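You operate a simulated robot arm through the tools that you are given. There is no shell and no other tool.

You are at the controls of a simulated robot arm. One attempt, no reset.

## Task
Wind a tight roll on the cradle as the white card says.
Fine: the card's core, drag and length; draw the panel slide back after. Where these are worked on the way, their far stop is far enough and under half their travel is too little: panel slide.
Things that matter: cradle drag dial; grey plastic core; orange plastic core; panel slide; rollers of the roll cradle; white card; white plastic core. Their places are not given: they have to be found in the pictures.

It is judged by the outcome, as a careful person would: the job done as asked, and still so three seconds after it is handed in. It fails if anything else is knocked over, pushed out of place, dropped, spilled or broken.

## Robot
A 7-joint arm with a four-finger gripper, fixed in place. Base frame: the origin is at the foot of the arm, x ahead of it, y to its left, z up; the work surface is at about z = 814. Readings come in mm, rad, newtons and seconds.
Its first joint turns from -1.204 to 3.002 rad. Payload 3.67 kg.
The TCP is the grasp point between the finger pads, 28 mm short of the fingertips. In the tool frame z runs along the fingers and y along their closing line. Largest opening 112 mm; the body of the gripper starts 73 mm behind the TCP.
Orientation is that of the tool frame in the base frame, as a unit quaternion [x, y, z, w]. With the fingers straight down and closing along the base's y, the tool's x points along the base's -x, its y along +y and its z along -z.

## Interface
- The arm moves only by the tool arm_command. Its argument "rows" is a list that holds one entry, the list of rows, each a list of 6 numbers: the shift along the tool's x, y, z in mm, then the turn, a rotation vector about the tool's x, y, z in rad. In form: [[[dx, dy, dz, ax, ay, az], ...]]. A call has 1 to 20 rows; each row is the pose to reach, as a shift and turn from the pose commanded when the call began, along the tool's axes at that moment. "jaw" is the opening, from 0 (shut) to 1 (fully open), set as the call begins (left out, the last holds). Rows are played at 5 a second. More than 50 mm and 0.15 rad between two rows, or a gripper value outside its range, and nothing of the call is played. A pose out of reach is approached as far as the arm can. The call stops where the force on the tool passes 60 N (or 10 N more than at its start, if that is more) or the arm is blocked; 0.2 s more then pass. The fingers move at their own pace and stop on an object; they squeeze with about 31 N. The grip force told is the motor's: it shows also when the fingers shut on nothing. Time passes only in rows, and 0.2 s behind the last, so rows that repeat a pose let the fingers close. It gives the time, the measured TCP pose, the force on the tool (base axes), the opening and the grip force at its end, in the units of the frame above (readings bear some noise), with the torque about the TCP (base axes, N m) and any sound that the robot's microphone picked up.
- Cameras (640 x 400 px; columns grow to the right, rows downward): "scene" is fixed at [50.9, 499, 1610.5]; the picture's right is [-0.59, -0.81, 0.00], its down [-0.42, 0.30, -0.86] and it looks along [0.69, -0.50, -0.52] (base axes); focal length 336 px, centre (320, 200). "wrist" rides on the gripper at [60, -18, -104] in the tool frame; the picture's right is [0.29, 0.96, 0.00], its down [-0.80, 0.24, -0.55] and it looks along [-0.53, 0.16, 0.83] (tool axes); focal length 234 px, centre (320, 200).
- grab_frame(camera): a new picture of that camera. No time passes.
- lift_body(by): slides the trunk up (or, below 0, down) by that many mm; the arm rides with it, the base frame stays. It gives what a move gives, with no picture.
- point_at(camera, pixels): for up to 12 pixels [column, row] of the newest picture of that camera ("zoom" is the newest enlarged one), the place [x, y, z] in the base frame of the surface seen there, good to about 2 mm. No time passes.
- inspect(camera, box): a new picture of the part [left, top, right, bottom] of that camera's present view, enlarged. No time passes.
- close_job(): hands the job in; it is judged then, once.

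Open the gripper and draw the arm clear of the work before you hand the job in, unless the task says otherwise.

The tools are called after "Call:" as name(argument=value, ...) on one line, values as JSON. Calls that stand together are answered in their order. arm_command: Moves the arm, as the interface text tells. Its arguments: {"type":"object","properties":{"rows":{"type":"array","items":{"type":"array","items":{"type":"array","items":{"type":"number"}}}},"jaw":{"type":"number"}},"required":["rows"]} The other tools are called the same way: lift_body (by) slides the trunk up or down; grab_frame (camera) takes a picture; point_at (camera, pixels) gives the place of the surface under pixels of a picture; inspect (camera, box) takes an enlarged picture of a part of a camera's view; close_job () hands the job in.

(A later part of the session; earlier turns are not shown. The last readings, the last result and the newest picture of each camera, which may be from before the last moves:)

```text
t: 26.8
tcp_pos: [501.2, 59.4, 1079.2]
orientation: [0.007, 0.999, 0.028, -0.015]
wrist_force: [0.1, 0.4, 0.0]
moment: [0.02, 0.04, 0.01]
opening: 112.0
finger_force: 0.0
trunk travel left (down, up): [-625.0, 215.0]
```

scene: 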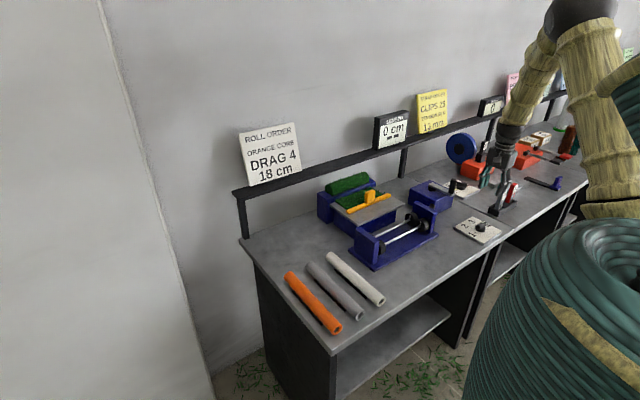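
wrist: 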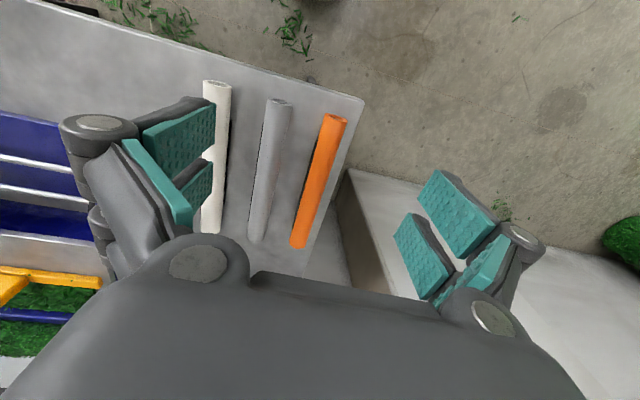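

The core runs x≈514–770 (centre 642), y≈105, radius 20 (top at 840); the grey core's edge is at y≈42, so I limit the opening to 0.65. I move to above it at z≈910.

Call:
arm_command(rows=[[[-30, 10, 25, 0, 0, 0], [-60, 20, 50, 0, 0, 0], [-90, 30, 80, 0, 0, 0], [-120, 40, 110, 0, 0, 0], [-142, 46.9, 140, 0, 0, 0], [-142.1, 46.9, 168.7, 0, 0, 0], [-142.1, 46.9, 168.7, 0, 0, 0]]], jaw=0.65)

Call:
grab_frame(camera="scene")

Call:
grab_frame(camera="wrist")

```text
t: 28.6
tcp_pos: [660.8, 94.9, 933.6]
orientation: [0.032, 0.999, 0.044, -0.001]
wrist_force: [-0.3, 0.4, -0.3]
moment: [0.02, 0.04, 0.02]
opening: 72.8
finger_force: 0.1
trunk travel left (down, up): [-625.0, 215.0]
stopped in row 7: the arm was blocked; the commanded pose is now the measured one
```

```text
taken
```

scene: 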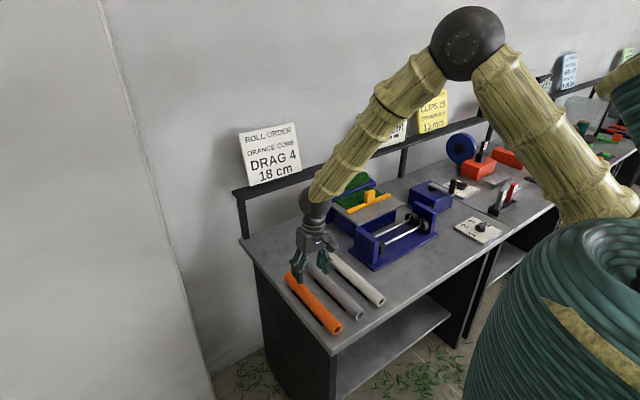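

```text
taken
```

wrist: 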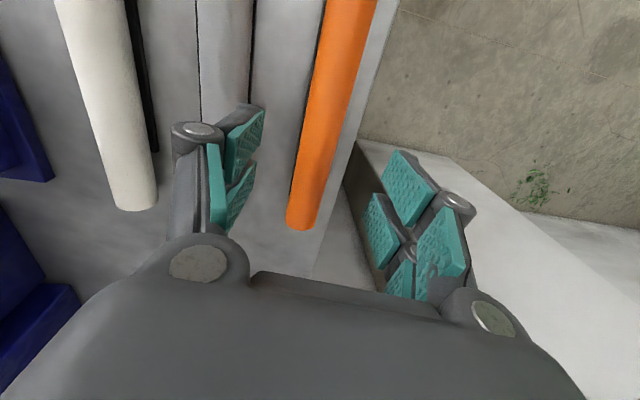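

The arm stopped at a joint limit at (661,95,934) with the tool leaning ~5°. I look at where its shoulder, elbow and wrist are to choose a better trunk height or heading.

Call:
point_at(camera="scene", pixels=[[465, 45], [500, 70], [550, 130], [610, 195], [440, 75], [380, 125], [330, 185], [312, 210], [312, 240], [600, 150], [545, 300], [500, 40]])

Call:
inspect(camera="scene", box=[280, 180, 360, 300])

```text
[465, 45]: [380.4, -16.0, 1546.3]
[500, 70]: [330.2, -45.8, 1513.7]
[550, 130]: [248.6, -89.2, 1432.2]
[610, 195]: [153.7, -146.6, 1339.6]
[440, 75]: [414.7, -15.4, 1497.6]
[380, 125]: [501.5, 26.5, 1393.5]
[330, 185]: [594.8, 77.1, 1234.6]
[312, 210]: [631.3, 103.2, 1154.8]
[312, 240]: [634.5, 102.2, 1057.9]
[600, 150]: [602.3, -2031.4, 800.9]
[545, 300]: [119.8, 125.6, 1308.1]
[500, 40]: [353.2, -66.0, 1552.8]
```

```text
3.33 times, centred on (320, 240) of scene
```

zoom: 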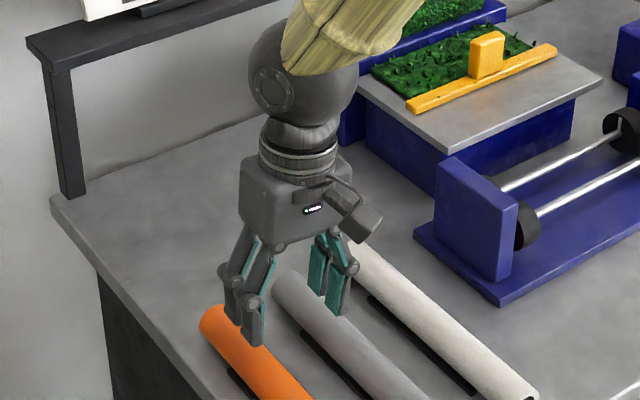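

The wrist seems limited towards +y at low heights relative to the shoulder (shoulder ≈ (80,-200,1250), elbow up). I raise the tool with the arm and straighten it, then I'll lower the trunk so the arm works in an easier posture.

Call:
arm_command(rows=[[[2.6, 5, -42.6, 0.0126, 0, -0.009], [5.3, 10, -85, 0.025, 0, -0.018], [8, 15, -128, 0.038, 0, -0.027], [10.6, 20, -170, 0.05, 0, -0.037], [13.3, 25, -213, 0.063, 0, -0.046], [16, 30, -255, 0.075, 0, -0.055], [18.6, 35, -298, 0.088, 0, -0.064], [18.6, 35, -298, 0.088, 0, -0.064]]])

Call:
lift_body(by=-150)

Call:
grab_frame(camera="scene")

```text
t: 30.4
tcp_pos: [647.8, 103.0, 1236.0]
orientation: [-0.002, 1.0, -0.003, -0.003]
wrist_force: [0.0, -0.1, 0.2]
moment: [-0.02, 0.01, 0.01]
opening: 72.8
finger_force: 0.1
trunk travel left (down, up): [-625.0, 215.0]
```

```text
t: 32.1
tcp_pos: [646.2, 103.0, 1085.4]
orientation: [-0.002, 1.0, -0.002, -0.001]
wrist_force: [0.4, 1.0, -1.4]
moment: [0.0, -0.01, 0.0]
opening: 73.0
finger_force: 0.1
trunk travel left (down, up): [-475.0, 365.0]
```

```text
taken
```

scene: 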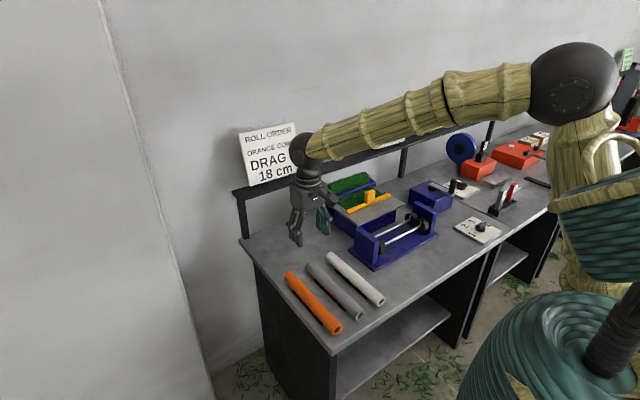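

The tool is now straight at (646,103,1085). I continue lowering the trunk by 130 mm and check the arm's clearance to the bench.

Call:
lift_body(by=-130)

Call:
grab_frame(camera="scene")

Call:
grab_frame(camera="wrist")

Call:
point_at(camera="scene", pixels=[[570, 130], [460, 150], [600, 200], [590, 250]])

```text
t: 33.7
tcp_pos: [646.9, 102.4, 956.3]
orientation: [-0.001, 1.0, -0.001, -0.001]
wrist_force: [0.1, 0.2, -0.9]
moment: [-0.01, 0.0, 0.02]
opening: 72.7
finger_force: 0.1
trunk travel left (down, up): [-345.0, 495.0]
```

```text
taken
```

scene: 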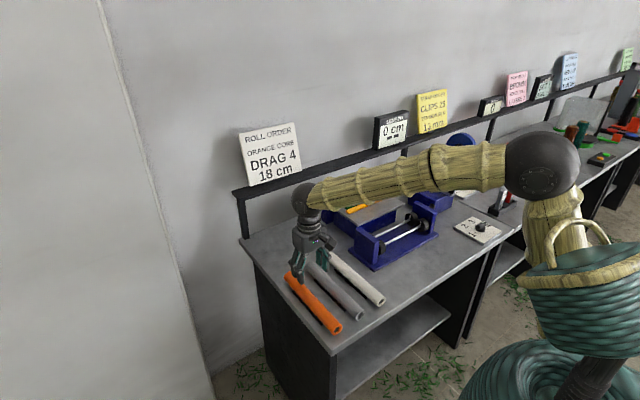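

```text
taken
```

wrist: 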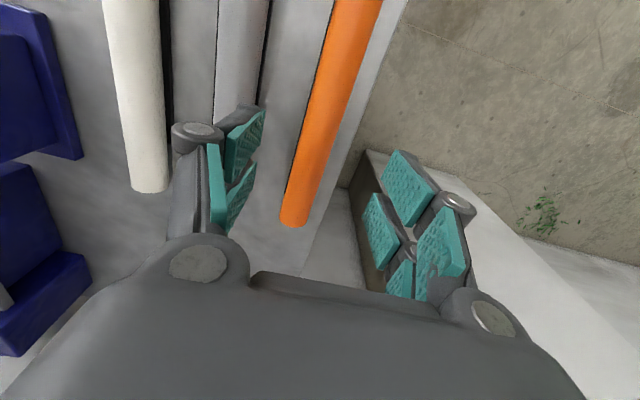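

```text
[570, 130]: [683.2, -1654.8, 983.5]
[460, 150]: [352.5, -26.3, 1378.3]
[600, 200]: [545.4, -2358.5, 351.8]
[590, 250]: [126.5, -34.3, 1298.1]
```

The core sits between the fingers. I shift by (-4,+2.5) mm to its centre and lower the trunk 120 mm so the tips are about 8 mm above the bench.

Call:
arm_command(rows=[[[4.5, 2.8, 0, 0, 0, 0], [4.5, 2.8, 0, 0, 0, 0]]])

Call:
lift_body(by=-120)

Call:
inspect(camera="scene", box=[270, 220, 390, 340])

```text
t: 34.3
tcp_pos: [641.9, 105.5, 954.7]
orientation: [-0.002, 1.0, -0.002, -0.001]
wrist_force: [0.3, -0.4, -0.2]
moment: [0.02, -0.02, 0.02]
opening: 72.7
finger_force: 0.0
trunk travel left (down, up): [-345.0, 495.0]
```

```text
t: 35.8
tcp_pos: [641.8, 104.9, 834.9]
orientation: [-0.002, 1.0, -0.002, -0.001]
wrist_force: [-0.5, -0.6, -0.8]
moment: [-0.02, 0.02, 0.01]
opening: 72.9
finger_force: 0.0
trunk travel left (down, up): [-225.0, 615.0]
```

```text
3.33 times, centred on (330, 280) of scene
```

zoom: 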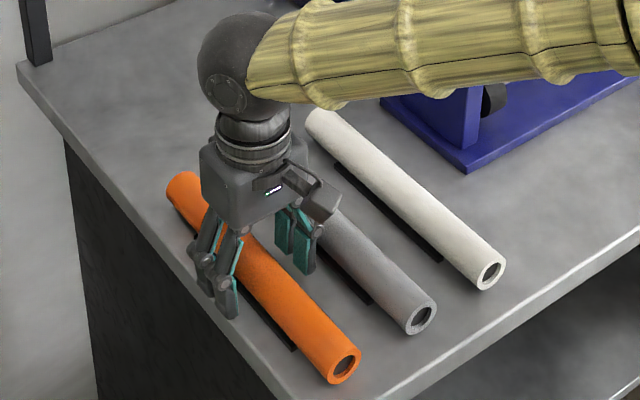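

The fingers straddle the orange core with tips near z=807. I close the jaw on it.

Call:
arm_command(rows=[[[0, 0, 0, 0, 0, 0], [0, 0, 0, 0, 0, 0], [0, 0, 0, 0, 0, 0]]], jaw=0)

Call:
inspect(camera="scene", box=[270, 220, 390, 340])

```text
t: 36.6
tcp_pos: [642.3, 106.6, 835.9]
orientation: [-0.001, 1.0, -0.001, -0.001]
wrist_force: [0.6, -0.6, 1.7]
moment: [0.0, 0.02, 0.02]
opening: 34.3
finger_force: 31.3
trunk travel left (down, up): [-225.0, 615.0]
```

```text
3.33 times, centred on (330, 280) of scene
```

zoom: 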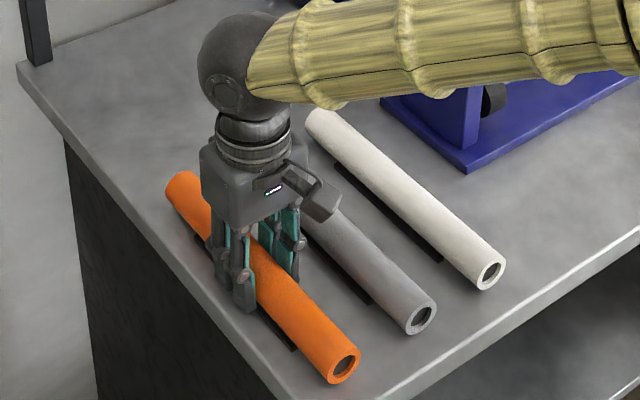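

The core is held at 34.3 mm. I lift it with the trunk by 200 mm.

Call:
lift_body(by=200)

Call:
grab_frame(camera="scene")

```text
t: 38.8
tcp_pos: [643.1, 105.2, 1034.2]
orientation: [-0.001, 1.0, -0.002, 0.0]
wrist_force: [-0.2, 0.1, -1.4]
moment: [0.0, 0.01, -0.04]
opening: 34.2
finger_force: 31.1
trunk travel left (down, up): [-425.0, 415.0]
```

```text
taken
```

scene: 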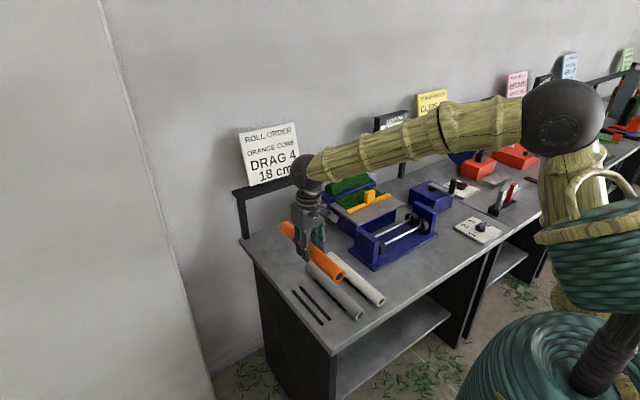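

The orange core is up; its two rails remain on the bench. I carry it to above the cradle, turning it 90° on the way.

Call:
arm_command(rows=[[[-5.4, -39.3, 0, 0, 0, 0.143], [-10.8, -78.6, 0, 0, 0, 0.286], [-16.3, -118, 0, 0, 0, 0.429], [-21.7, -157.3, 0, 0, 0, 0.571], [-27.1, -196.6, 0, 0, 0, 0.714], [-32.5, -236, 0, 0, 0, 0.857], [-38, -275.2, 0, 0, 0, 1.0], [-43.4, -314.5, 0, 0, 0, 1.143], [-48.8, -354, 0, 0, 0, 1.286], [-54.2, -393.2, 0, 0, 0, 1.428], [-59.7, -432.5, 0, 0, 0, 1.571], [-59.7, -432.5, 0, 0, 0, 1.571]]])

Call:
grab_frame(camera="scene")

Call:
grab_frame(camera="wrist")

```text
t: 41.4
tcp_pos: [701.8, -328.7, 1038.1]
orientation: [0.707, 0.708, -0.002, 0.002]
wrist_force: [-0.1, 0.7, -0.4]
moment: [-0.01, 0.01, 0.01]
opening: 34.3
finger_force: 31.0
trunk travel left (down, up): [-425.0, 415.0]
```

```text
taken
```

scene: 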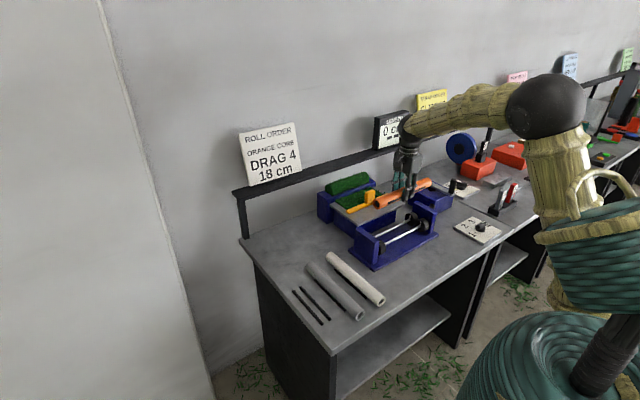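

```text
taken
```

wrist: 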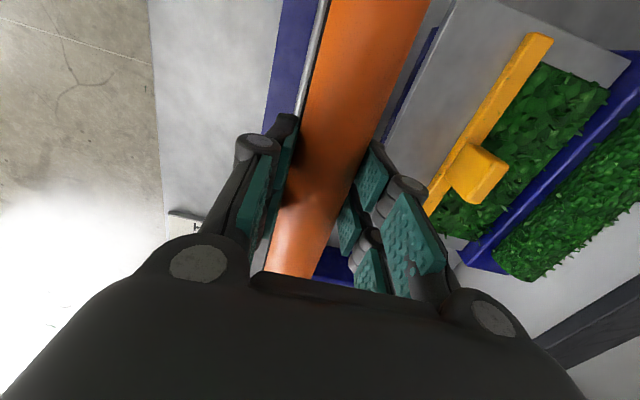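

The core is over the cradle, lying along y. I check its two ends' positions before lowering.

Call:
inspect(camera="scene", box=[340, 160, 450, 270])

Call:
point_at(camera="zoom", pixels=[[225, 240], [238, 232], [215, 258], [535, 118], [515, 125], [300, 205], [440, 155], [80, 320], [140, 280], [200, 390], [470, 330], [400, 190]])

```text
3.64 times, centred on (395, 215) of scene
```

zoom: 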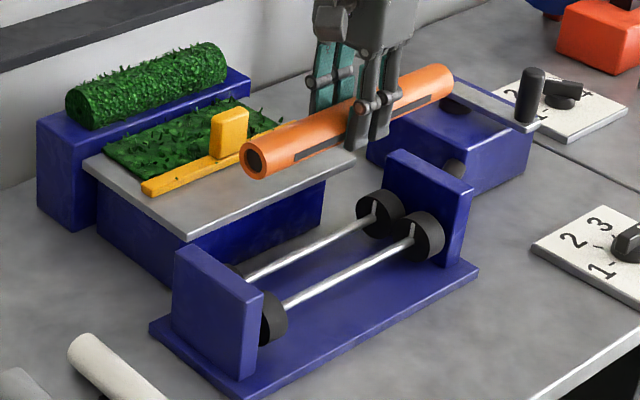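

```text
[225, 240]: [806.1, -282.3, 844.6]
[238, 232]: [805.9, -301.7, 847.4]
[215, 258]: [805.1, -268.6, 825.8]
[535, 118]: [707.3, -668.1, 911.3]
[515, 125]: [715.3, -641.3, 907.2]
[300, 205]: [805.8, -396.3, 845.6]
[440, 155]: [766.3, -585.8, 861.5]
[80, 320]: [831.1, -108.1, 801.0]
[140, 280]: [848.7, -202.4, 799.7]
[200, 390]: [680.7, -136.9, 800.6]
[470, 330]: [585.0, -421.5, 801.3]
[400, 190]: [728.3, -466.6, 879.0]
```

The core shows a dark strip on its side around zoom (370,125). I enlarge it and measure the ends.

Call:
inspect(camera="scene", box=[375, 170, 425, 215])

Call:
point_at(camera="zoom", pixels=[[55, 215], [100, 180], [150, 195], [560, 60], [530, 40], [300, 120], [400, 110], [250, 150], [180, 205], [90, 225]])

```text
8.89 times, centred on (400, 192) of scene
```

zoom: 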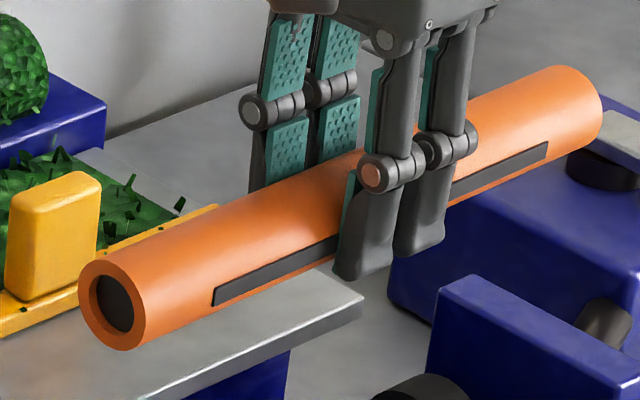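

```text
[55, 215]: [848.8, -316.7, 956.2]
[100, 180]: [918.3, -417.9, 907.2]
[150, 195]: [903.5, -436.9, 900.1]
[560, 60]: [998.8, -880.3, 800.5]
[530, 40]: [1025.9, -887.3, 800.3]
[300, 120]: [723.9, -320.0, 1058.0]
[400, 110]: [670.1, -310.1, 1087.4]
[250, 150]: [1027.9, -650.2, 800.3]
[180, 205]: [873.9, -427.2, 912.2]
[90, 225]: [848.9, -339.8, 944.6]
```

My pixel picks missed the core; in this enlargement it runs from (105,280) to (590,95). I measure those points instead.

Call:
point_at(camera="zoom", pixels=[[150, 270], [130, 270], [128, 330], [200, 250], [575, 95], [595, 110], [320, 200], [500, 120], [220, 295], [300, 265], [500, 170], [540, 150]])

```text
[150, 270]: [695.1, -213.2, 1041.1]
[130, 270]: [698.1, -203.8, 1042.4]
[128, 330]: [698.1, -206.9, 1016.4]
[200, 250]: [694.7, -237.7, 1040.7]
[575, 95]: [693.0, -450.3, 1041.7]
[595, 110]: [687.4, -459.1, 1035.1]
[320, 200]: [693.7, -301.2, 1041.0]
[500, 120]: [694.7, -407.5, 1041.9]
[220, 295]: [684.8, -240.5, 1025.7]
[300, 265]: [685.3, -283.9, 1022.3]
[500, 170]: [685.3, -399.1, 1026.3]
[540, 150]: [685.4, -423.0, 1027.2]
```

The core spans y≈-203 to -460. I check the left side plate's exact thickness and place to centre the core between the plates.

Call:
inspect(camera="scene", box=[360, 215, 420, 265])

Call:
point_at(camera="zoom", pixels=[[110, 110], [140, 125], [200, 170], [250, 200], [150, 115], [230, 165], [150, 200], [300, 280], [315, 300], [480, 80], [520, 100]])

```text
8.00 times, centred on (390, 240) of scene
```

zoom: 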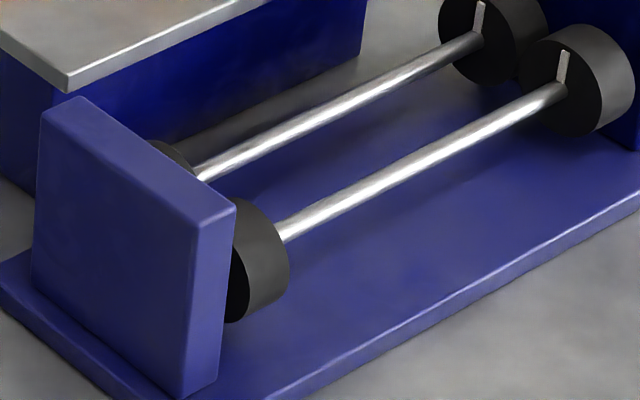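

```text
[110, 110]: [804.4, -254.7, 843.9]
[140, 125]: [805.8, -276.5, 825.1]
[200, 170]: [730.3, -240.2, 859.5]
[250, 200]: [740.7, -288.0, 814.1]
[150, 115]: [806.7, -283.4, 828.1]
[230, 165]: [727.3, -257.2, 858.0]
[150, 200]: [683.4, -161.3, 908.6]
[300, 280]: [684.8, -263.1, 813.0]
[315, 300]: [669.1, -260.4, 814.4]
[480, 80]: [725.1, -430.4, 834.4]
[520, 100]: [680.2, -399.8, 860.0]
```

I sample the top edge strip of the left plate more carefully.

Call:
point_at(camera="zoom", pixels=[[135, 160], [140, 158], [147, 155], [152, 152], [160, 165], [210, 215], [230, 208], [215, 300], [225, 240], [204, 250], [195, 300]])

```text
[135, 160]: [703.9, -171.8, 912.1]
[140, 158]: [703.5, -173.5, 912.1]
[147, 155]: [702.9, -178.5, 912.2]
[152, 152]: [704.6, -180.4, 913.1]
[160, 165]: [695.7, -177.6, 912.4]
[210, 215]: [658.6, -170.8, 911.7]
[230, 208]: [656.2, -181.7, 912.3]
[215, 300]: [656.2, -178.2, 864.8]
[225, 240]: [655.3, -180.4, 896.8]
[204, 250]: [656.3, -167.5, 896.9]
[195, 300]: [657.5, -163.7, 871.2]
```

The plates' inner faces are at y≈-184 and -465, so the core centre should be at y≈-325: I shift 6 mm in +y and lower to z≈912 first.

Call:
arm_command(rows=[[[6, 0, 20, 0, 0, 0], [6, 0, 60, 0, 0, 0], [6, 0, 95, 0, 0, 0], [6, 0, 115, 0, 0, 0], [6, 0, 124, 0, 0, 0], [6, 0, 124, 0, 0, 0]]])

Call:
inspect(camera="scene", box=[350, 170, 440, 270])

Call:
grab_frame(camera="wrist")

```text
t: 42.8
tcp_pos: [703.8, -319.8, 913.6]
orientation: [0.706, 0.708, -0.002, 0.001]
wrist_force: [0.3, 0.0, -1.2]
moment: [0.01, -0.02, 0.01]
opening: 34.3
finger_force: 30.9
trunk travel left (down, up): [-425.0, 415.0]
```

```text
4.00 times, centred on (395, 220) of scene
```

zoom: 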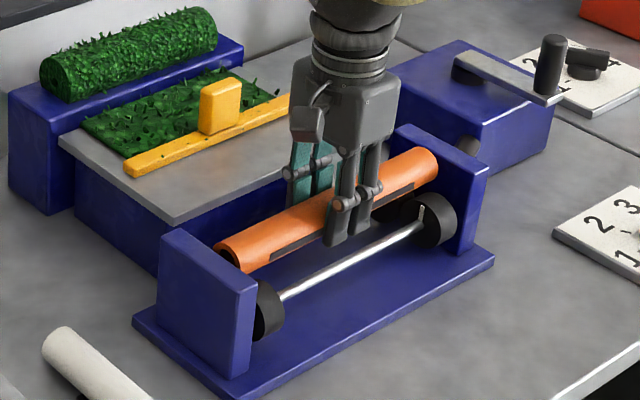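

```text
taken
```

wrist: 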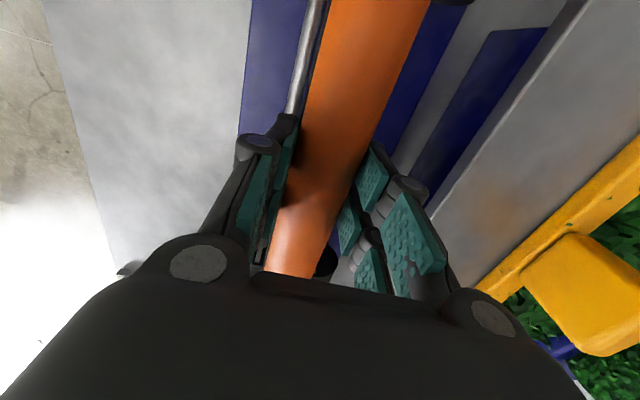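

The core is between the plates just above the wheels. I verify its end positions again.

Call:
inspect(camera="scene", box=[390, 200, 470, 235])

Call:
inspect(camera="scene", box=[375, 190, 430, 240])

Call:
point_at(camera="zoom", pixels=[[450, 110], [480, 90], [490, 120], [460, 140], [250, 220], [200, 245], [150, 270], [140, 290], [120, 285]])

```text
8.00 times, centred on (430, 218) of scene
```

zoom: 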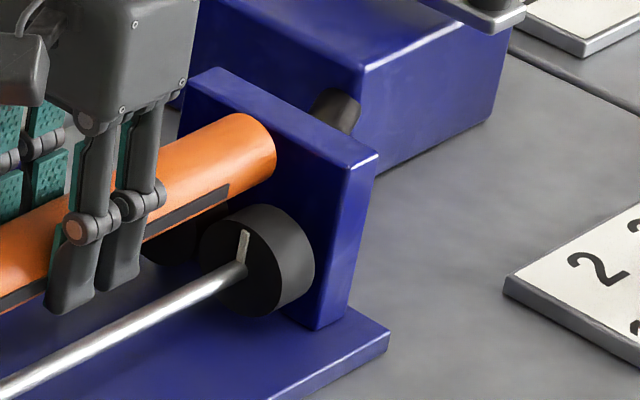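

```text
8.00 times, centred on (402, 215) of scene
```

zoom: 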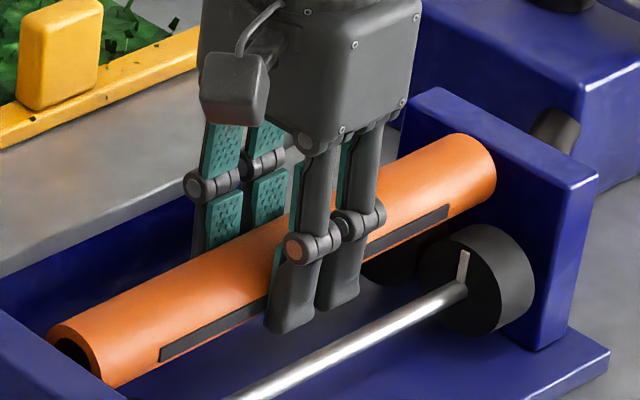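

```text
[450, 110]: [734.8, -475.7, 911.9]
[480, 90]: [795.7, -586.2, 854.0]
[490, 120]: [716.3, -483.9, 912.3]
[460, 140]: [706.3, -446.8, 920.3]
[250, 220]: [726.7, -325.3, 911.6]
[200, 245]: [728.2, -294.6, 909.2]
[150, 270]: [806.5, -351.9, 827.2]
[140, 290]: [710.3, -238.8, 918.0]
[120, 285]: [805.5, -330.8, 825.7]
```

Call:
point_at(camera="zoom", pixels=[[470, 150], [485, 160], [490, 170], [480, 180], [60, 330], [75, 335], [90, 345], [420, 180], [110, 350]])

```text
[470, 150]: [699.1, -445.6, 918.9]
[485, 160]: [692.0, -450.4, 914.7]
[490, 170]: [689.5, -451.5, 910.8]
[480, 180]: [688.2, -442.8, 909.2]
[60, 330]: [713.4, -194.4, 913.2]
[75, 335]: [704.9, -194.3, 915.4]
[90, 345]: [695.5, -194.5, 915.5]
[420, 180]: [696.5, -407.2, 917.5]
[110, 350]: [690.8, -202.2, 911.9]
```

The core is centred at y≈-323, x≈704, about 17 mm above its seat. I lower slowly, watching force.

Call:
arm_command(rows=[[[0, -1.5, 5, 0, 0, 0], [0, -1.5, 9, 0, 0, 0], [0, -1.5, 12, 0, 0, 0], [0, -1.5, 14, 0, 0, 0], [0, -1.5, 14, 0, 0, 0]]])

Call:
inspect(camera="scene", box=[375, 190, 439, 240])

```text
t: 44.0
tcp_pos: [701.8, -320.5, 899.7]
orientation: [0.706, 0.708, -0.001, 0.002]
wrist_force: [14.7, -0.7, 20.8]
moment: [-0.04, -0.15, -0.22]
opening: 34.6
finger_force: 30.7
trunk travel left (down, up): [-425.0, 415.0]
```

```text
8.00 times, centred on (407, 215) of scene
```

zoom: 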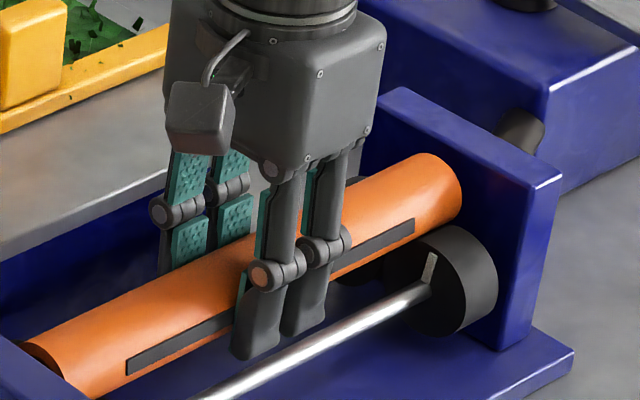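

Contact: 21 N upwards and 15 N in +x, so the core rests on the near wheels first. I ease 2 mm in +x to centre it.

Call:
arm_command(rows=[[[0, 1, 0, 0, 0, 0], [0, 2, 0, 0, 0, 0], [0, 2, 0, 0, 0, 0]]])

```text
t: 44.8
tcp_pos: [703.2, -319.3, 899.3]
orientation: [0.706, 0.708, -0.001, 0.0]
wrist_force: [10.1, -1.3, 14.8]
moment: [0.04, 0.0, -0.17]
opening: 34.3
finger_force: 30.9
trunk travel left (down, up): [-425.0, 415.0]
```

The side force falls (10 N). I ease another 2.5 mm in +x.

Call:
arm_command(rows=[[[0, 1.5, 0, 0, 0, 0], [0, 2.5, 0, 0, 0, 0], [0, 2.5, 0, 0, 0, 0]]])

```text
t: 45.6
tcp_pos: [705.3, -320.8, 896.9]
orientation: [0.706, 0.708, -0.002, 0.0]
wrist_force: [-2.4, -0.6, -0.1]
moment: [-0.05, 0.05, -0.34]
opening: 34.2
finger_force: 30.9
trunk travel left (down, up): [-425.0, 415.0]
```

Forces are near zero now. I lower a further 3 mm to seat the core.

Call:
arm_command(rows=[[[0, 0, 1.5, 0, 0, 0], [0, 0, 3, 0, 0, 0], [0, 0, 3, 0, 0, 0]]])

Call:
inspect(camera="scene", box=[375, 190, 439, 240])

```text
t: 46.4
tcp_pos: [705.3, -320.1, 898.5]
orientation: [0.706, 0.709, -0.002, 0.002]
wrist_force: [-6.3, 6.5, 14.6]
moment: [0.49, 0.02, -0.21]
opening: 34.5
finger_force: 30.5
trunk travel left (down, up): [-425.0, 415.0]
```

```text
8.00 times, centred on (407, 215) of scene
```

zoom: 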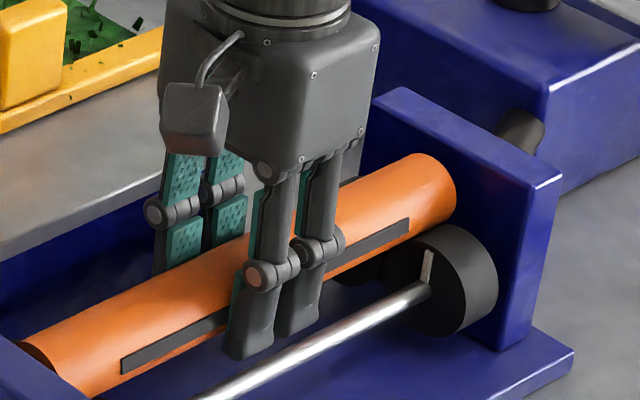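

The core rests on both wheel pairs. I open the jaw to 65 mm.

Call:
arm_command(rows=[[[0, 0, 0, 0, 0, 0], [0, 0, 0, 0, 0, 0], [0, 0, 0, 0, 0, 0]]], jaw=0.58)

Call:
arm_command(rows=[[[0, 0, -40, 0, 0, 0], [0, 0, -85, 0, 0, 0], [0, 0, -130, 0, 0, 0], [0, 0, -170, 0, 0, 0]]])

Call:
grab_frame(camera="wrist")

Call:
inspect(camera="scene", box=[310, 165, 450, 275])

```text
t: 47.2
tcp_pos: [705.8, -321.7, 896.0]
orientation: [0.705, 0.709, -0.002, 0.001]
wrist_force: [-0.6, 0.1, -0.3]
moment: [0.01, 0.0, 0.02]
opening: 64.7
finger_force: 0.1
trunk travel left (down, up): [-425.0, 415.0]
```

```text
t: 48.2
tcp_pos: [706.0, -319.8, 1066.5]
orientation: [0.706, 0.709, -0.002, 0.0]
wrist_force: [0.0, -0.3, -0.4]
moment: [0.0, -0.01, 0.02]
opening: 65.0
finger_force: 0.0
trunk travel left (down, up): [-425.0, 415.0]
```

```text
taken
```

wrist: 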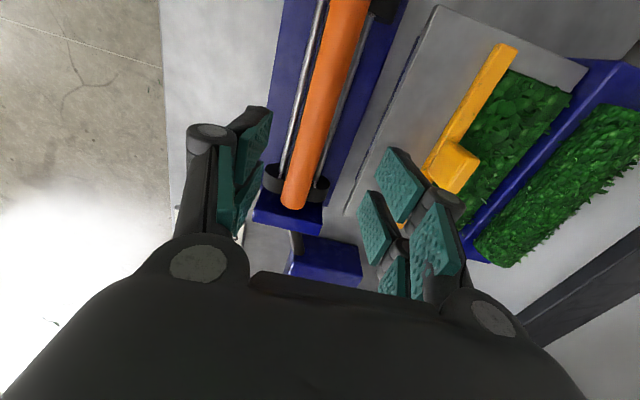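

```text
3.64 times, centred on (380, 220) of scene
```

zoom: 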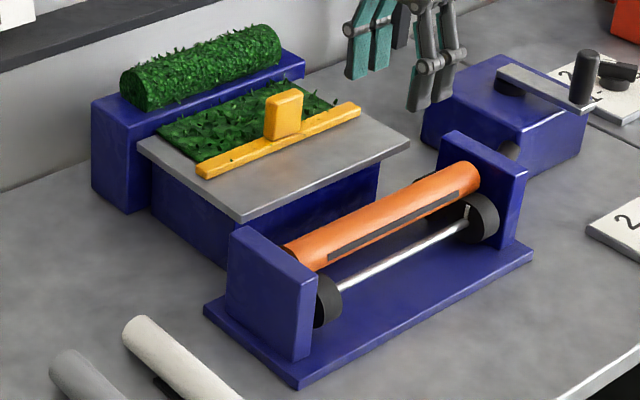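

The orange core sits on the rollers. Now I measure the yellow slide bar and its upright knob, from the scene view.

Call:
inspect(camera="scene", box=[335, 175, 407, 225])

Call:
point_at(camera="zoom", pixels=[[285, 130], [300, 125], [320, 130], [330, 160], [290, 170], [300, 190], [310, 150], [150, 215], [450, 90], [220, 190], [380, 125], [320, 250]])

```text
8.00 times, centred on (371, 200) of scene
```

zoom: 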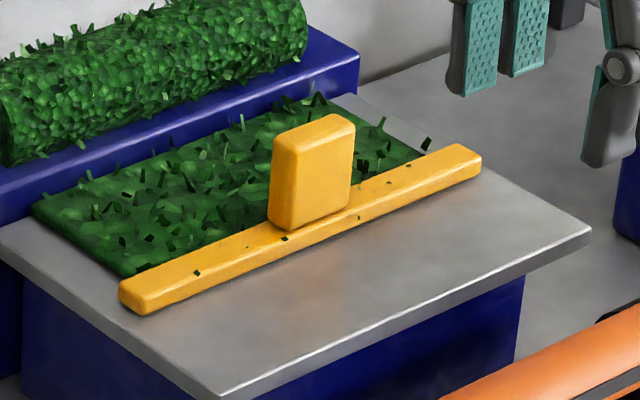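

```text
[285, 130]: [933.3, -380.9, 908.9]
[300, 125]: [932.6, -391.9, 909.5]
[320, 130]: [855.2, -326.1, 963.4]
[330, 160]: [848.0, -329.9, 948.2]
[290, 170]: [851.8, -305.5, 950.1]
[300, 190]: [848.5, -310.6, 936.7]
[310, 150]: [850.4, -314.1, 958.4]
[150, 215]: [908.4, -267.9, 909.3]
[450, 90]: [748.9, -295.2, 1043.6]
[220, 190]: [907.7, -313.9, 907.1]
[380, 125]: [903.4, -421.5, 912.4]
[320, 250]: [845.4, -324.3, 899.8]
```

I take more points on the knob block's edges and the bar ends.

Call:
point_at(camera="zoom", pixels=[[275, 180], [282, 150], [350, 140], [345, 190], [310, 128], [335, 120], [345, 125], [130, 290], [140, 300], [470, 160], [240, 240], [400, 180]])

Call:
point_at(camera="zoom", pixels=[[220, 385], [585, 228], [240, 395], [400, 310], [60, 220], [110, 260], [20, 240], [280, 215], [340, 205], [200, 130], [300, 350], [560, 380]])

```text
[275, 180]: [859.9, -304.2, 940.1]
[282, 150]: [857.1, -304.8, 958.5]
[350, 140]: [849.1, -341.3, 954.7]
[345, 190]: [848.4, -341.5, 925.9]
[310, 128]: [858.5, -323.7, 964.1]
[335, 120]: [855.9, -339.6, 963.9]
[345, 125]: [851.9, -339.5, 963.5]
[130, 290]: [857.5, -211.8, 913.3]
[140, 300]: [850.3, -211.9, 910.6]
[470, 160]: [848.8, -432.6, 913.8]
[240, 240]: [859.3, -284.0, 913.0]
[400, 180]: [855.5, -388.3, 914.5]
```

```text
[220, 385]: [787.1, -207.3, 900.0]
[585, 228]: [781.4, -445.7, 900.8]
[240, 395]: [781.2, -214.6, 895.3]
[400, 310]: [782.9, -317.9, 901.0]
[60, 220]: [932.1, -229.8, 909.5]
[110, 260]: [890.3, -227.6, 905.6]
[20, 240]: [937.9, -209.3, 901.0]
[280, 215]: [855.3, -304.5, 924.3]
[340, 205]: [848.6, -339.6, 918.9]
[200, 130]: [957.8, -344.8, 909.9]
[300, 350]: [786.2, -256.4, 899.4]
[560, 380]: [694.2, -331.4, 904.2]
```

The knob block is at x≈848–864, y≈-304 to -341, top z≈964; the bar top is at 914. I move above it with the fingers closing along x.

Call:
arm_command(rows=[[[0, 40, 0, 0, 0, 0], [-1, 80, 0, 0, 0, 0], [-2, 120, 0, 0, 0, 0], [-2, 150, 0, 0, 0, 0], [-2, 150, 30, 0, 0, 0], [-2, 150, 60, 0, 0, 0], [-2, 150, 60, 0, 0, 0]]])

Call:
inspect(camera="scene", box=[335, 155, 425, 225])

Call:
grab_frame(camera="wrist")

```text
t: 49.8
tcp_pos: [855.8, -321.1, 1004.6]
orientation: [0.706, 0.708, -0.002, 0.001]
wrist_force: [0.2, 0.4, -0.5]
moment: [0.03, 0.03, 0.02]
opening: 65.2
finger_force: 0.1
trunk travel left (down, up): [-425.0, 415.0]
```

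```text
5.71 times, centred on (380, 190) of scene
```

zoom: 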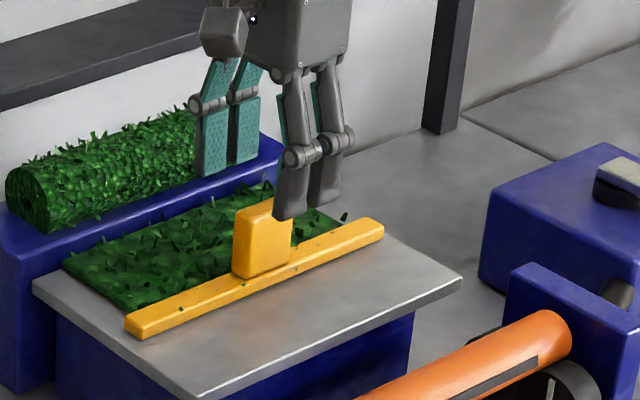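

```text
taken
```

wrist: 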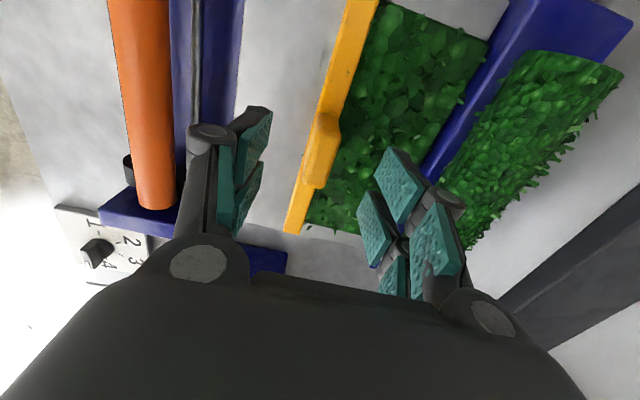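

The knob lies between the fingers (scene zoom (262,240)). I lower to z≈952 and close on it.

Call:
arm_command(rows=[[[0, 0, 25, 0, 0, 0], [0, 0, 45, 0, 0, 0], [0, 0, 53, 0, 0, 0], [0, 0, 53, 0, 0, 0]]])

Call:
arm_command(rows=[[[0, 0, 0, 0, 0, 0], [0, 0, 0, 0, 0, 0], [0, 0, 0, 0, 0, 0]]], jaw=0)

Call:
inspect(camera="scene", box=[335, 155, 425, 225])

```text
t: 50.8
tcp_pos: [855.0, -320.4, 953.5]
orientation: [0.706, 0.708, -0.003, 0.0]
wrist_force: [-0.5, 0.6, 1.2]
moment: [-0.01, -0.01, -0.02]
opening: 65.0
finger_force: 0.0
trunk travel left (down, up): [-425.0, 415.0]
```

```text
t: 51.6
tcp_pos: [855.1, -321.1, 952.9]
orientation: [0.707, 0.708, -0.002, 0.001]
wrist_force: [-1.0, 1.1, -2.2]
moment: [-0.18, 0.0, -0.9]
opening: 18.1
finger_force: 45.1
trunk travel left (down, up): [-425.0, 415.0]
```

```text
5.71 times, centred on (380, 190) of scene
```

zoom: 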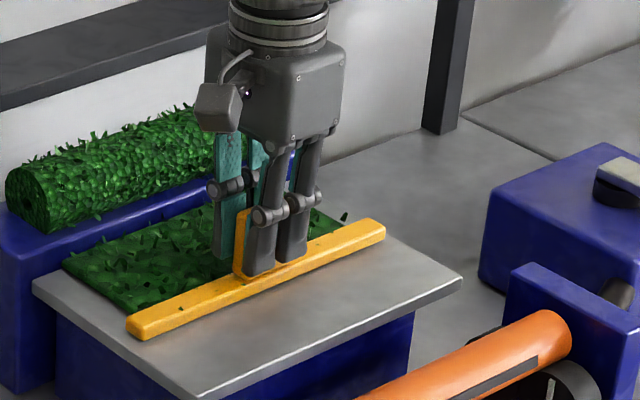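

The knob is gripped (18 mm). I push the slide towards the core (-x) by 50 mm in small steps.

Call:
arm_command(rows=[[[0, -10, 0, 0, 0, 0], [0, -20, 0, 0, 0, 0], [0, -30, 0, 0, 0, 0], [0, -40, 0, 0, 0, 0], [0, -50, 0, 0, 0, 0], [0, -50, 0, 0, 0, 0]]])

Call:
inspect(camera="scene", box=[335, 155, 445, 245])

```text
t: 53.0
tcp_pos: [805.7, -321.1, 951.5]
orientation: [0.706, 0.708, -0.002, 0.001]
wrist_force: [1.3, 9.9, 3.6]
moment: [1.28, 0.01, -1.05]
opening: 18.0
finger_force: 45.1
trunk travel left (down, up): [-425.0, 415.0]
```

```text
4.44 times, centred on (390, 200) of scene
```

zoom: 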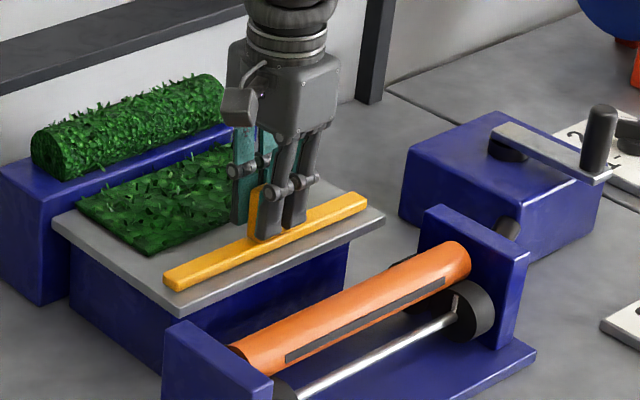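

The slide moved 50 mm without resistance, but there seems to be a gap between bar and turf. I measure the turf's leading edge now.

Call:
point_at(camera="zoom", pixels=[[150, 250], [160, 245], [200, 225], [180, 262], [170, 280], [200, 262], [210, 240], [80, 205], [250, 300]])

Call:
inspect(camera="scene", box=[340, 180, 400, 230])

Call:
inspect(camera="scene", box=[360, 90, 430, 160])

Call:
grab_frame(camera="wrist")

```text
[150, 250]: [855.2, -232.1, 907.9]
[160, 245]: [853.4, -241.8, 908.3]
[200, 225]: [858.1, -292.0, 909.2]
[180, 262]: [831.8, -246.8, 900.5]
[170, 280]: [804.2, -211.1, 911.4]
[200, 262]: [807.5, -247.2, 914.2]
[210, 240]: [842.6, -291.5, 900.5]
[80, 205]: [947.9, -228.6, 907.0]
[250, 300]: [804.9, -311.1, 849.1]
```

```text
8.00 times, centred on (370, 205) of scene
```

zoom: 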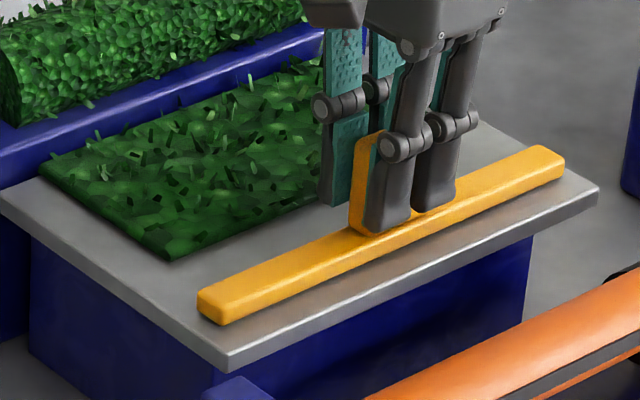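

```text
5.71 times, centred on (395, 125) of scene
```

zoom: 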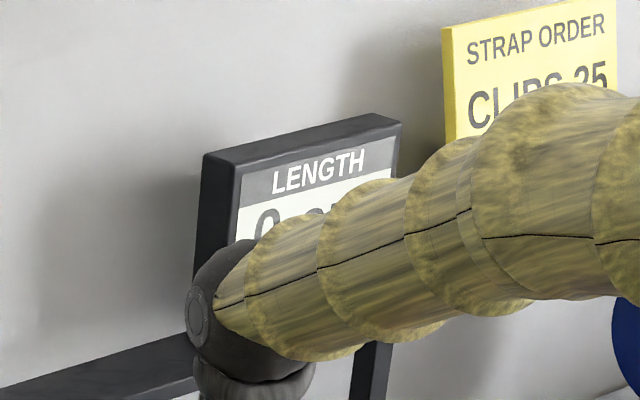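

```text
taken
```

wrist: 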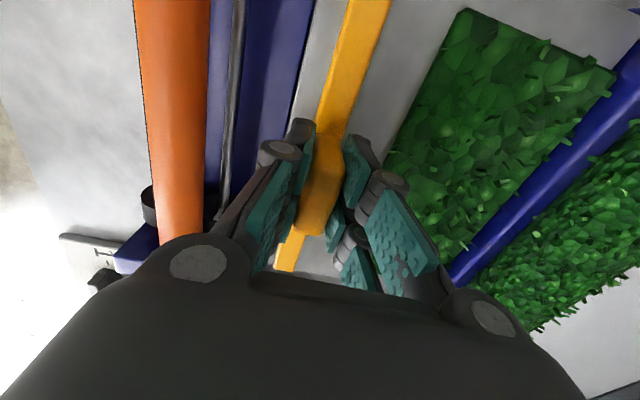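

The turf stays at x≈855 while the bar is at 806, so perhaps it is taken only at the far stop. I continue in small steps towards the stop.

Call:
arm_command(rows=[[[0, -6, 0, 0, 0, 0], [0, -12, 0, 0, 0, 0], [0, -18, 0, 0, 0, 0], [0, -24, 0, 0, 0, 0], [0, -30, 0, 0, 0, 0], [0, -30, 0, 0, 0, 0]]])

Call:
inspect(camera="scene", box=[335, 165, 445, 255])

```text
t: 54.2
tcp_pos: [786.2, -320.4, 952.2]
orientation: [0.705, 0.709, 0.002, 0.006]
wrist_force: [30.2, 5.4, -12.9]
moment: [0.12, -0.84, -1.11]
opening: 18.3
finger_force: 45.3
trunk travel left (down, up): [-425.0, 415.0]
stopped in row 6: the force on the tool passed its limit at 69 N (the readings are from after the stop); the commanded pose is now the measured one
```

```text
4.44 times, centred on (390, 210) of scene
```

zoom: 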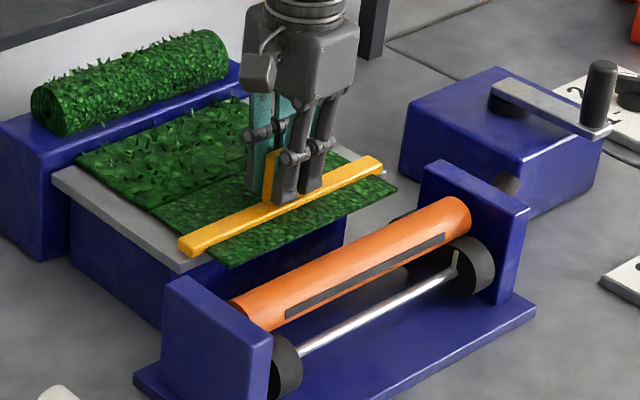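

At the stop (x≈788) the turf now reaches out over the table edge towards the core. I open the jaw and lift off the knob.

Call:
arm_command(rows=[[[0, 0, 0, 0, 0, 0], [0, 0, 0, 0, 0, 0]]], jaw=0.55)

Call:
arm_command(rows=[[[0, 0, -40, 0, 0, 0], [0, 0, -80, 0, 0, 0], [0, 0, -120, 0, 0, 0], [0, 0, -150, 0, 0, 0]]])

Call:
grab_frame(camera="scene")

Call:
inspect(camera="scene", box=[335, 165, 445, 255])

```text
t: 54.8
tcp_pos: [781.9, -322.9, 956.4]
orientation: [0.706, 0.708, 0.002, 0.007]
wrist_force: [-0.5, -0.5, -0.3]
moment: [0.02, -0.08, 0.03]
opening: 61.8
finger_force: 0.0
trunk travel left (down, up): [-425.0, 415.0]
```

```text
t: 55.8
tcp_pos: [780.6, -322.4, 1106.8]
orientation: [0.706, 0.708, 0.001, 0.007]
wrist_force: [0.8, 0.7, -0.3]
moment: [0.02, -0.01, -0.02]
opening: 61.8
finger_force: 0.0
trunk travel left (down, up): [-425.0, 415.0]
```

```text
taken
```

scene: 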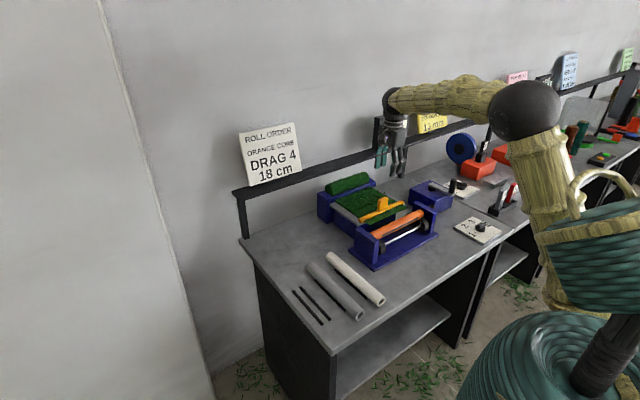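

```text
4.44 times, centred on (390, 210) of scene
```

zoom: 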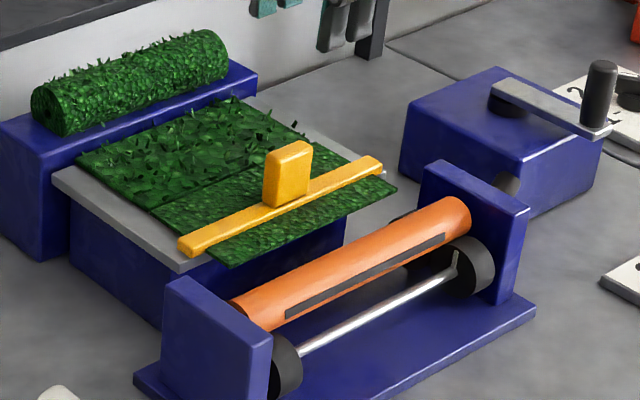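

The slide stays at its stop. Now I measure the crank handle, arm and pivot more exactly.

Call:
inspect(camera="scene", box=[416, 170, 472, 210])

Call:
point_at(camera="zoom", pixels=[[425, 100], [410, 130], [425, 130], [440, 130], [455, 130], [425, 170], [425, 95], [440, 88], [200, 115], [215, 140], [330, 155], [170, 145]])

```text
10.00 times, centred on (444, 190) of scene
```

zoom: 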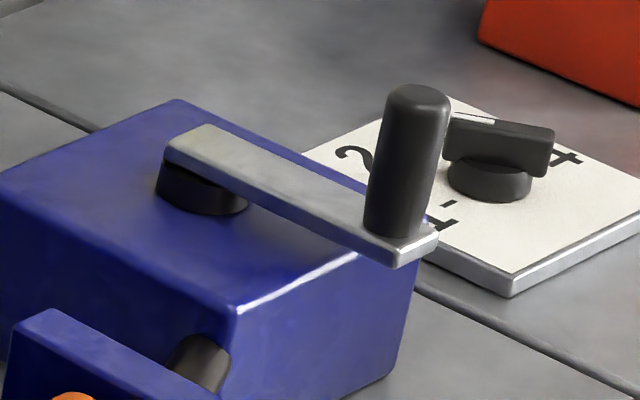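

```text
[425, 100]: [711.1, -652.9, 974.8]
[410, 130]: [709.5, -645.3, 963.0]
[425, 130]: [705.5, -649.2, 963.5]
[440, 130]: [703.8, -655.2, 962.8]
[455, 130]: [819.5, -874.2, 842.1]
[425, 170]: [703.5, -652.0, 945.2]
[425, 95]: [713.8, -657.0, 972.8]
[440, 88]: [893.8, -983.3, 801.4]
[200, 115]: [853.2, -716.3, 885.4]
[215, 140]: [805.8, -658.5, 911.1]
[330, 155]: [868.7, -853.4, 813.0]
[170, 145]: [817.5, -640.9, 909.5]
```

I take a few points on the black hub under the crank arm to fix the pivot.

Call:
point_at(camera="zoom", pixels=[[175, 190], [190, 198], [205, 203], [220, 205], [240, 203], [165, 185], [245, 175], [300, 190], [380, 235], [395, 262], [435, 240], [180, 140]])

```text
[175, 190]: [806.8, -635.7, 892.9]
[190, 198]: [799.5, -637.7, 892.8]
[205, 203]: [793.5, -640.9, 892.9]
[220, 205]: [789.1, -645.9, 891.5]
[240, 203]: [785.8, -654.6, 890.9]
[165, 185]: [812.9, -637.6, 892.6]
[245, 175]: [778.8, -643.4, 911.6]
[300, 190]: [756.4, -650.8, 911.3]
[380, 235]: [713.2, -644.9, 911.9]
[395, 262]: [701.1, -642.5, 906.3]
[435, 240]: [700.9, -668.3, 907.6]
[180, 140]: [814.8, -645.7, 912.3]
```

The crank pivot is about (805,-655) and the handle centre about (714.5,-655.5), radius ≈ 90.5 mm. I raise the trunk back by 200 mm, straighten the small tilt, and fly to above the handle with the default heading.

Call:
lift_body(by=200)

Call:
arm_command(rows=[[[0, 0, 0, 0.011, 0.0085, 0.003], [0, 0, 0, 0.011, 0.0085, 0.003]]])

Call:
arm_command(rows=[[[-30, -6, 10, 0, 0, -0.143], [-60, -12, 25, 0, 0, -0.286], [-90, -18, 45, 0, 0, -0.429], [-120, -24, 65, 0, 0, -0.572], [-150, -30, 90, 0, 0, -0.715], [-180, -36, 115, 0, 0, -0.858], [-210, -42, 140, 0, 0, -1.0], [-240, -48, 165, 0, 0, -1.143], [-270, -54, 190, 0, 0, -1.286], [-300, -60, 215, 0, 0, -1.43], [-325, -66, 235, 0, 0, -1.571], [-333, -66.5, 250, 0, 0, -1.571], [-333, -66.5, 250, 0, 0, -1.571]]])

Call:
grab_frame(camera="scene")

Call:
grab_frame(camera="wrist")

```text
t: 58.0
tcp_pos: [781.1, -323.8, 1305.7]
orientation: [0.706, 0.708, 0.002, 0.006]
wrist_force: [-0.2, -1.0, 0.4]
moment: [0.0, 0.01, 0.0]
opening: 61.5
finger_force: 0.1
trunk travel left (down, up): [-625.0, 215.0]
```

```text
t: 58.6
tcp_pos: [779.4, -322.1, 1307.1]
orientation: [0.706, 0.708, 0.001, 0.0]
wrist_force: [0.5, -1.3, 0.0]
moment: [-0.02, 0.01, 0.0]
opening: 61.6
finger_force: 0.0
trunk travel left (down, up): [-625.0, 215.0]
```

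```text
t: 61.4
tcp_pos: [713.6, -657.1, 1052.6]
orientation: [-0.001, 1.0, 0.001, 0.0]
wrist_force: [0.3, 0.4, 0.7]
moment: [-0.01, -0.01, 0.04]
opening: 61.5
finger_force: 0.1
trunk travel left (down, up): [-625.0, 215.0]
```

```text
taken
```

scene: 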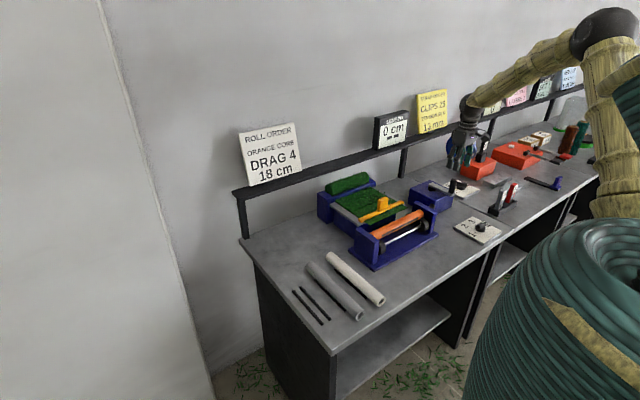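

```text
taken
```

wrist: 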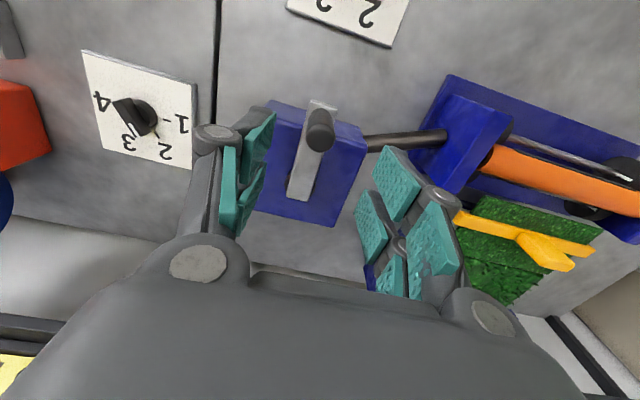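

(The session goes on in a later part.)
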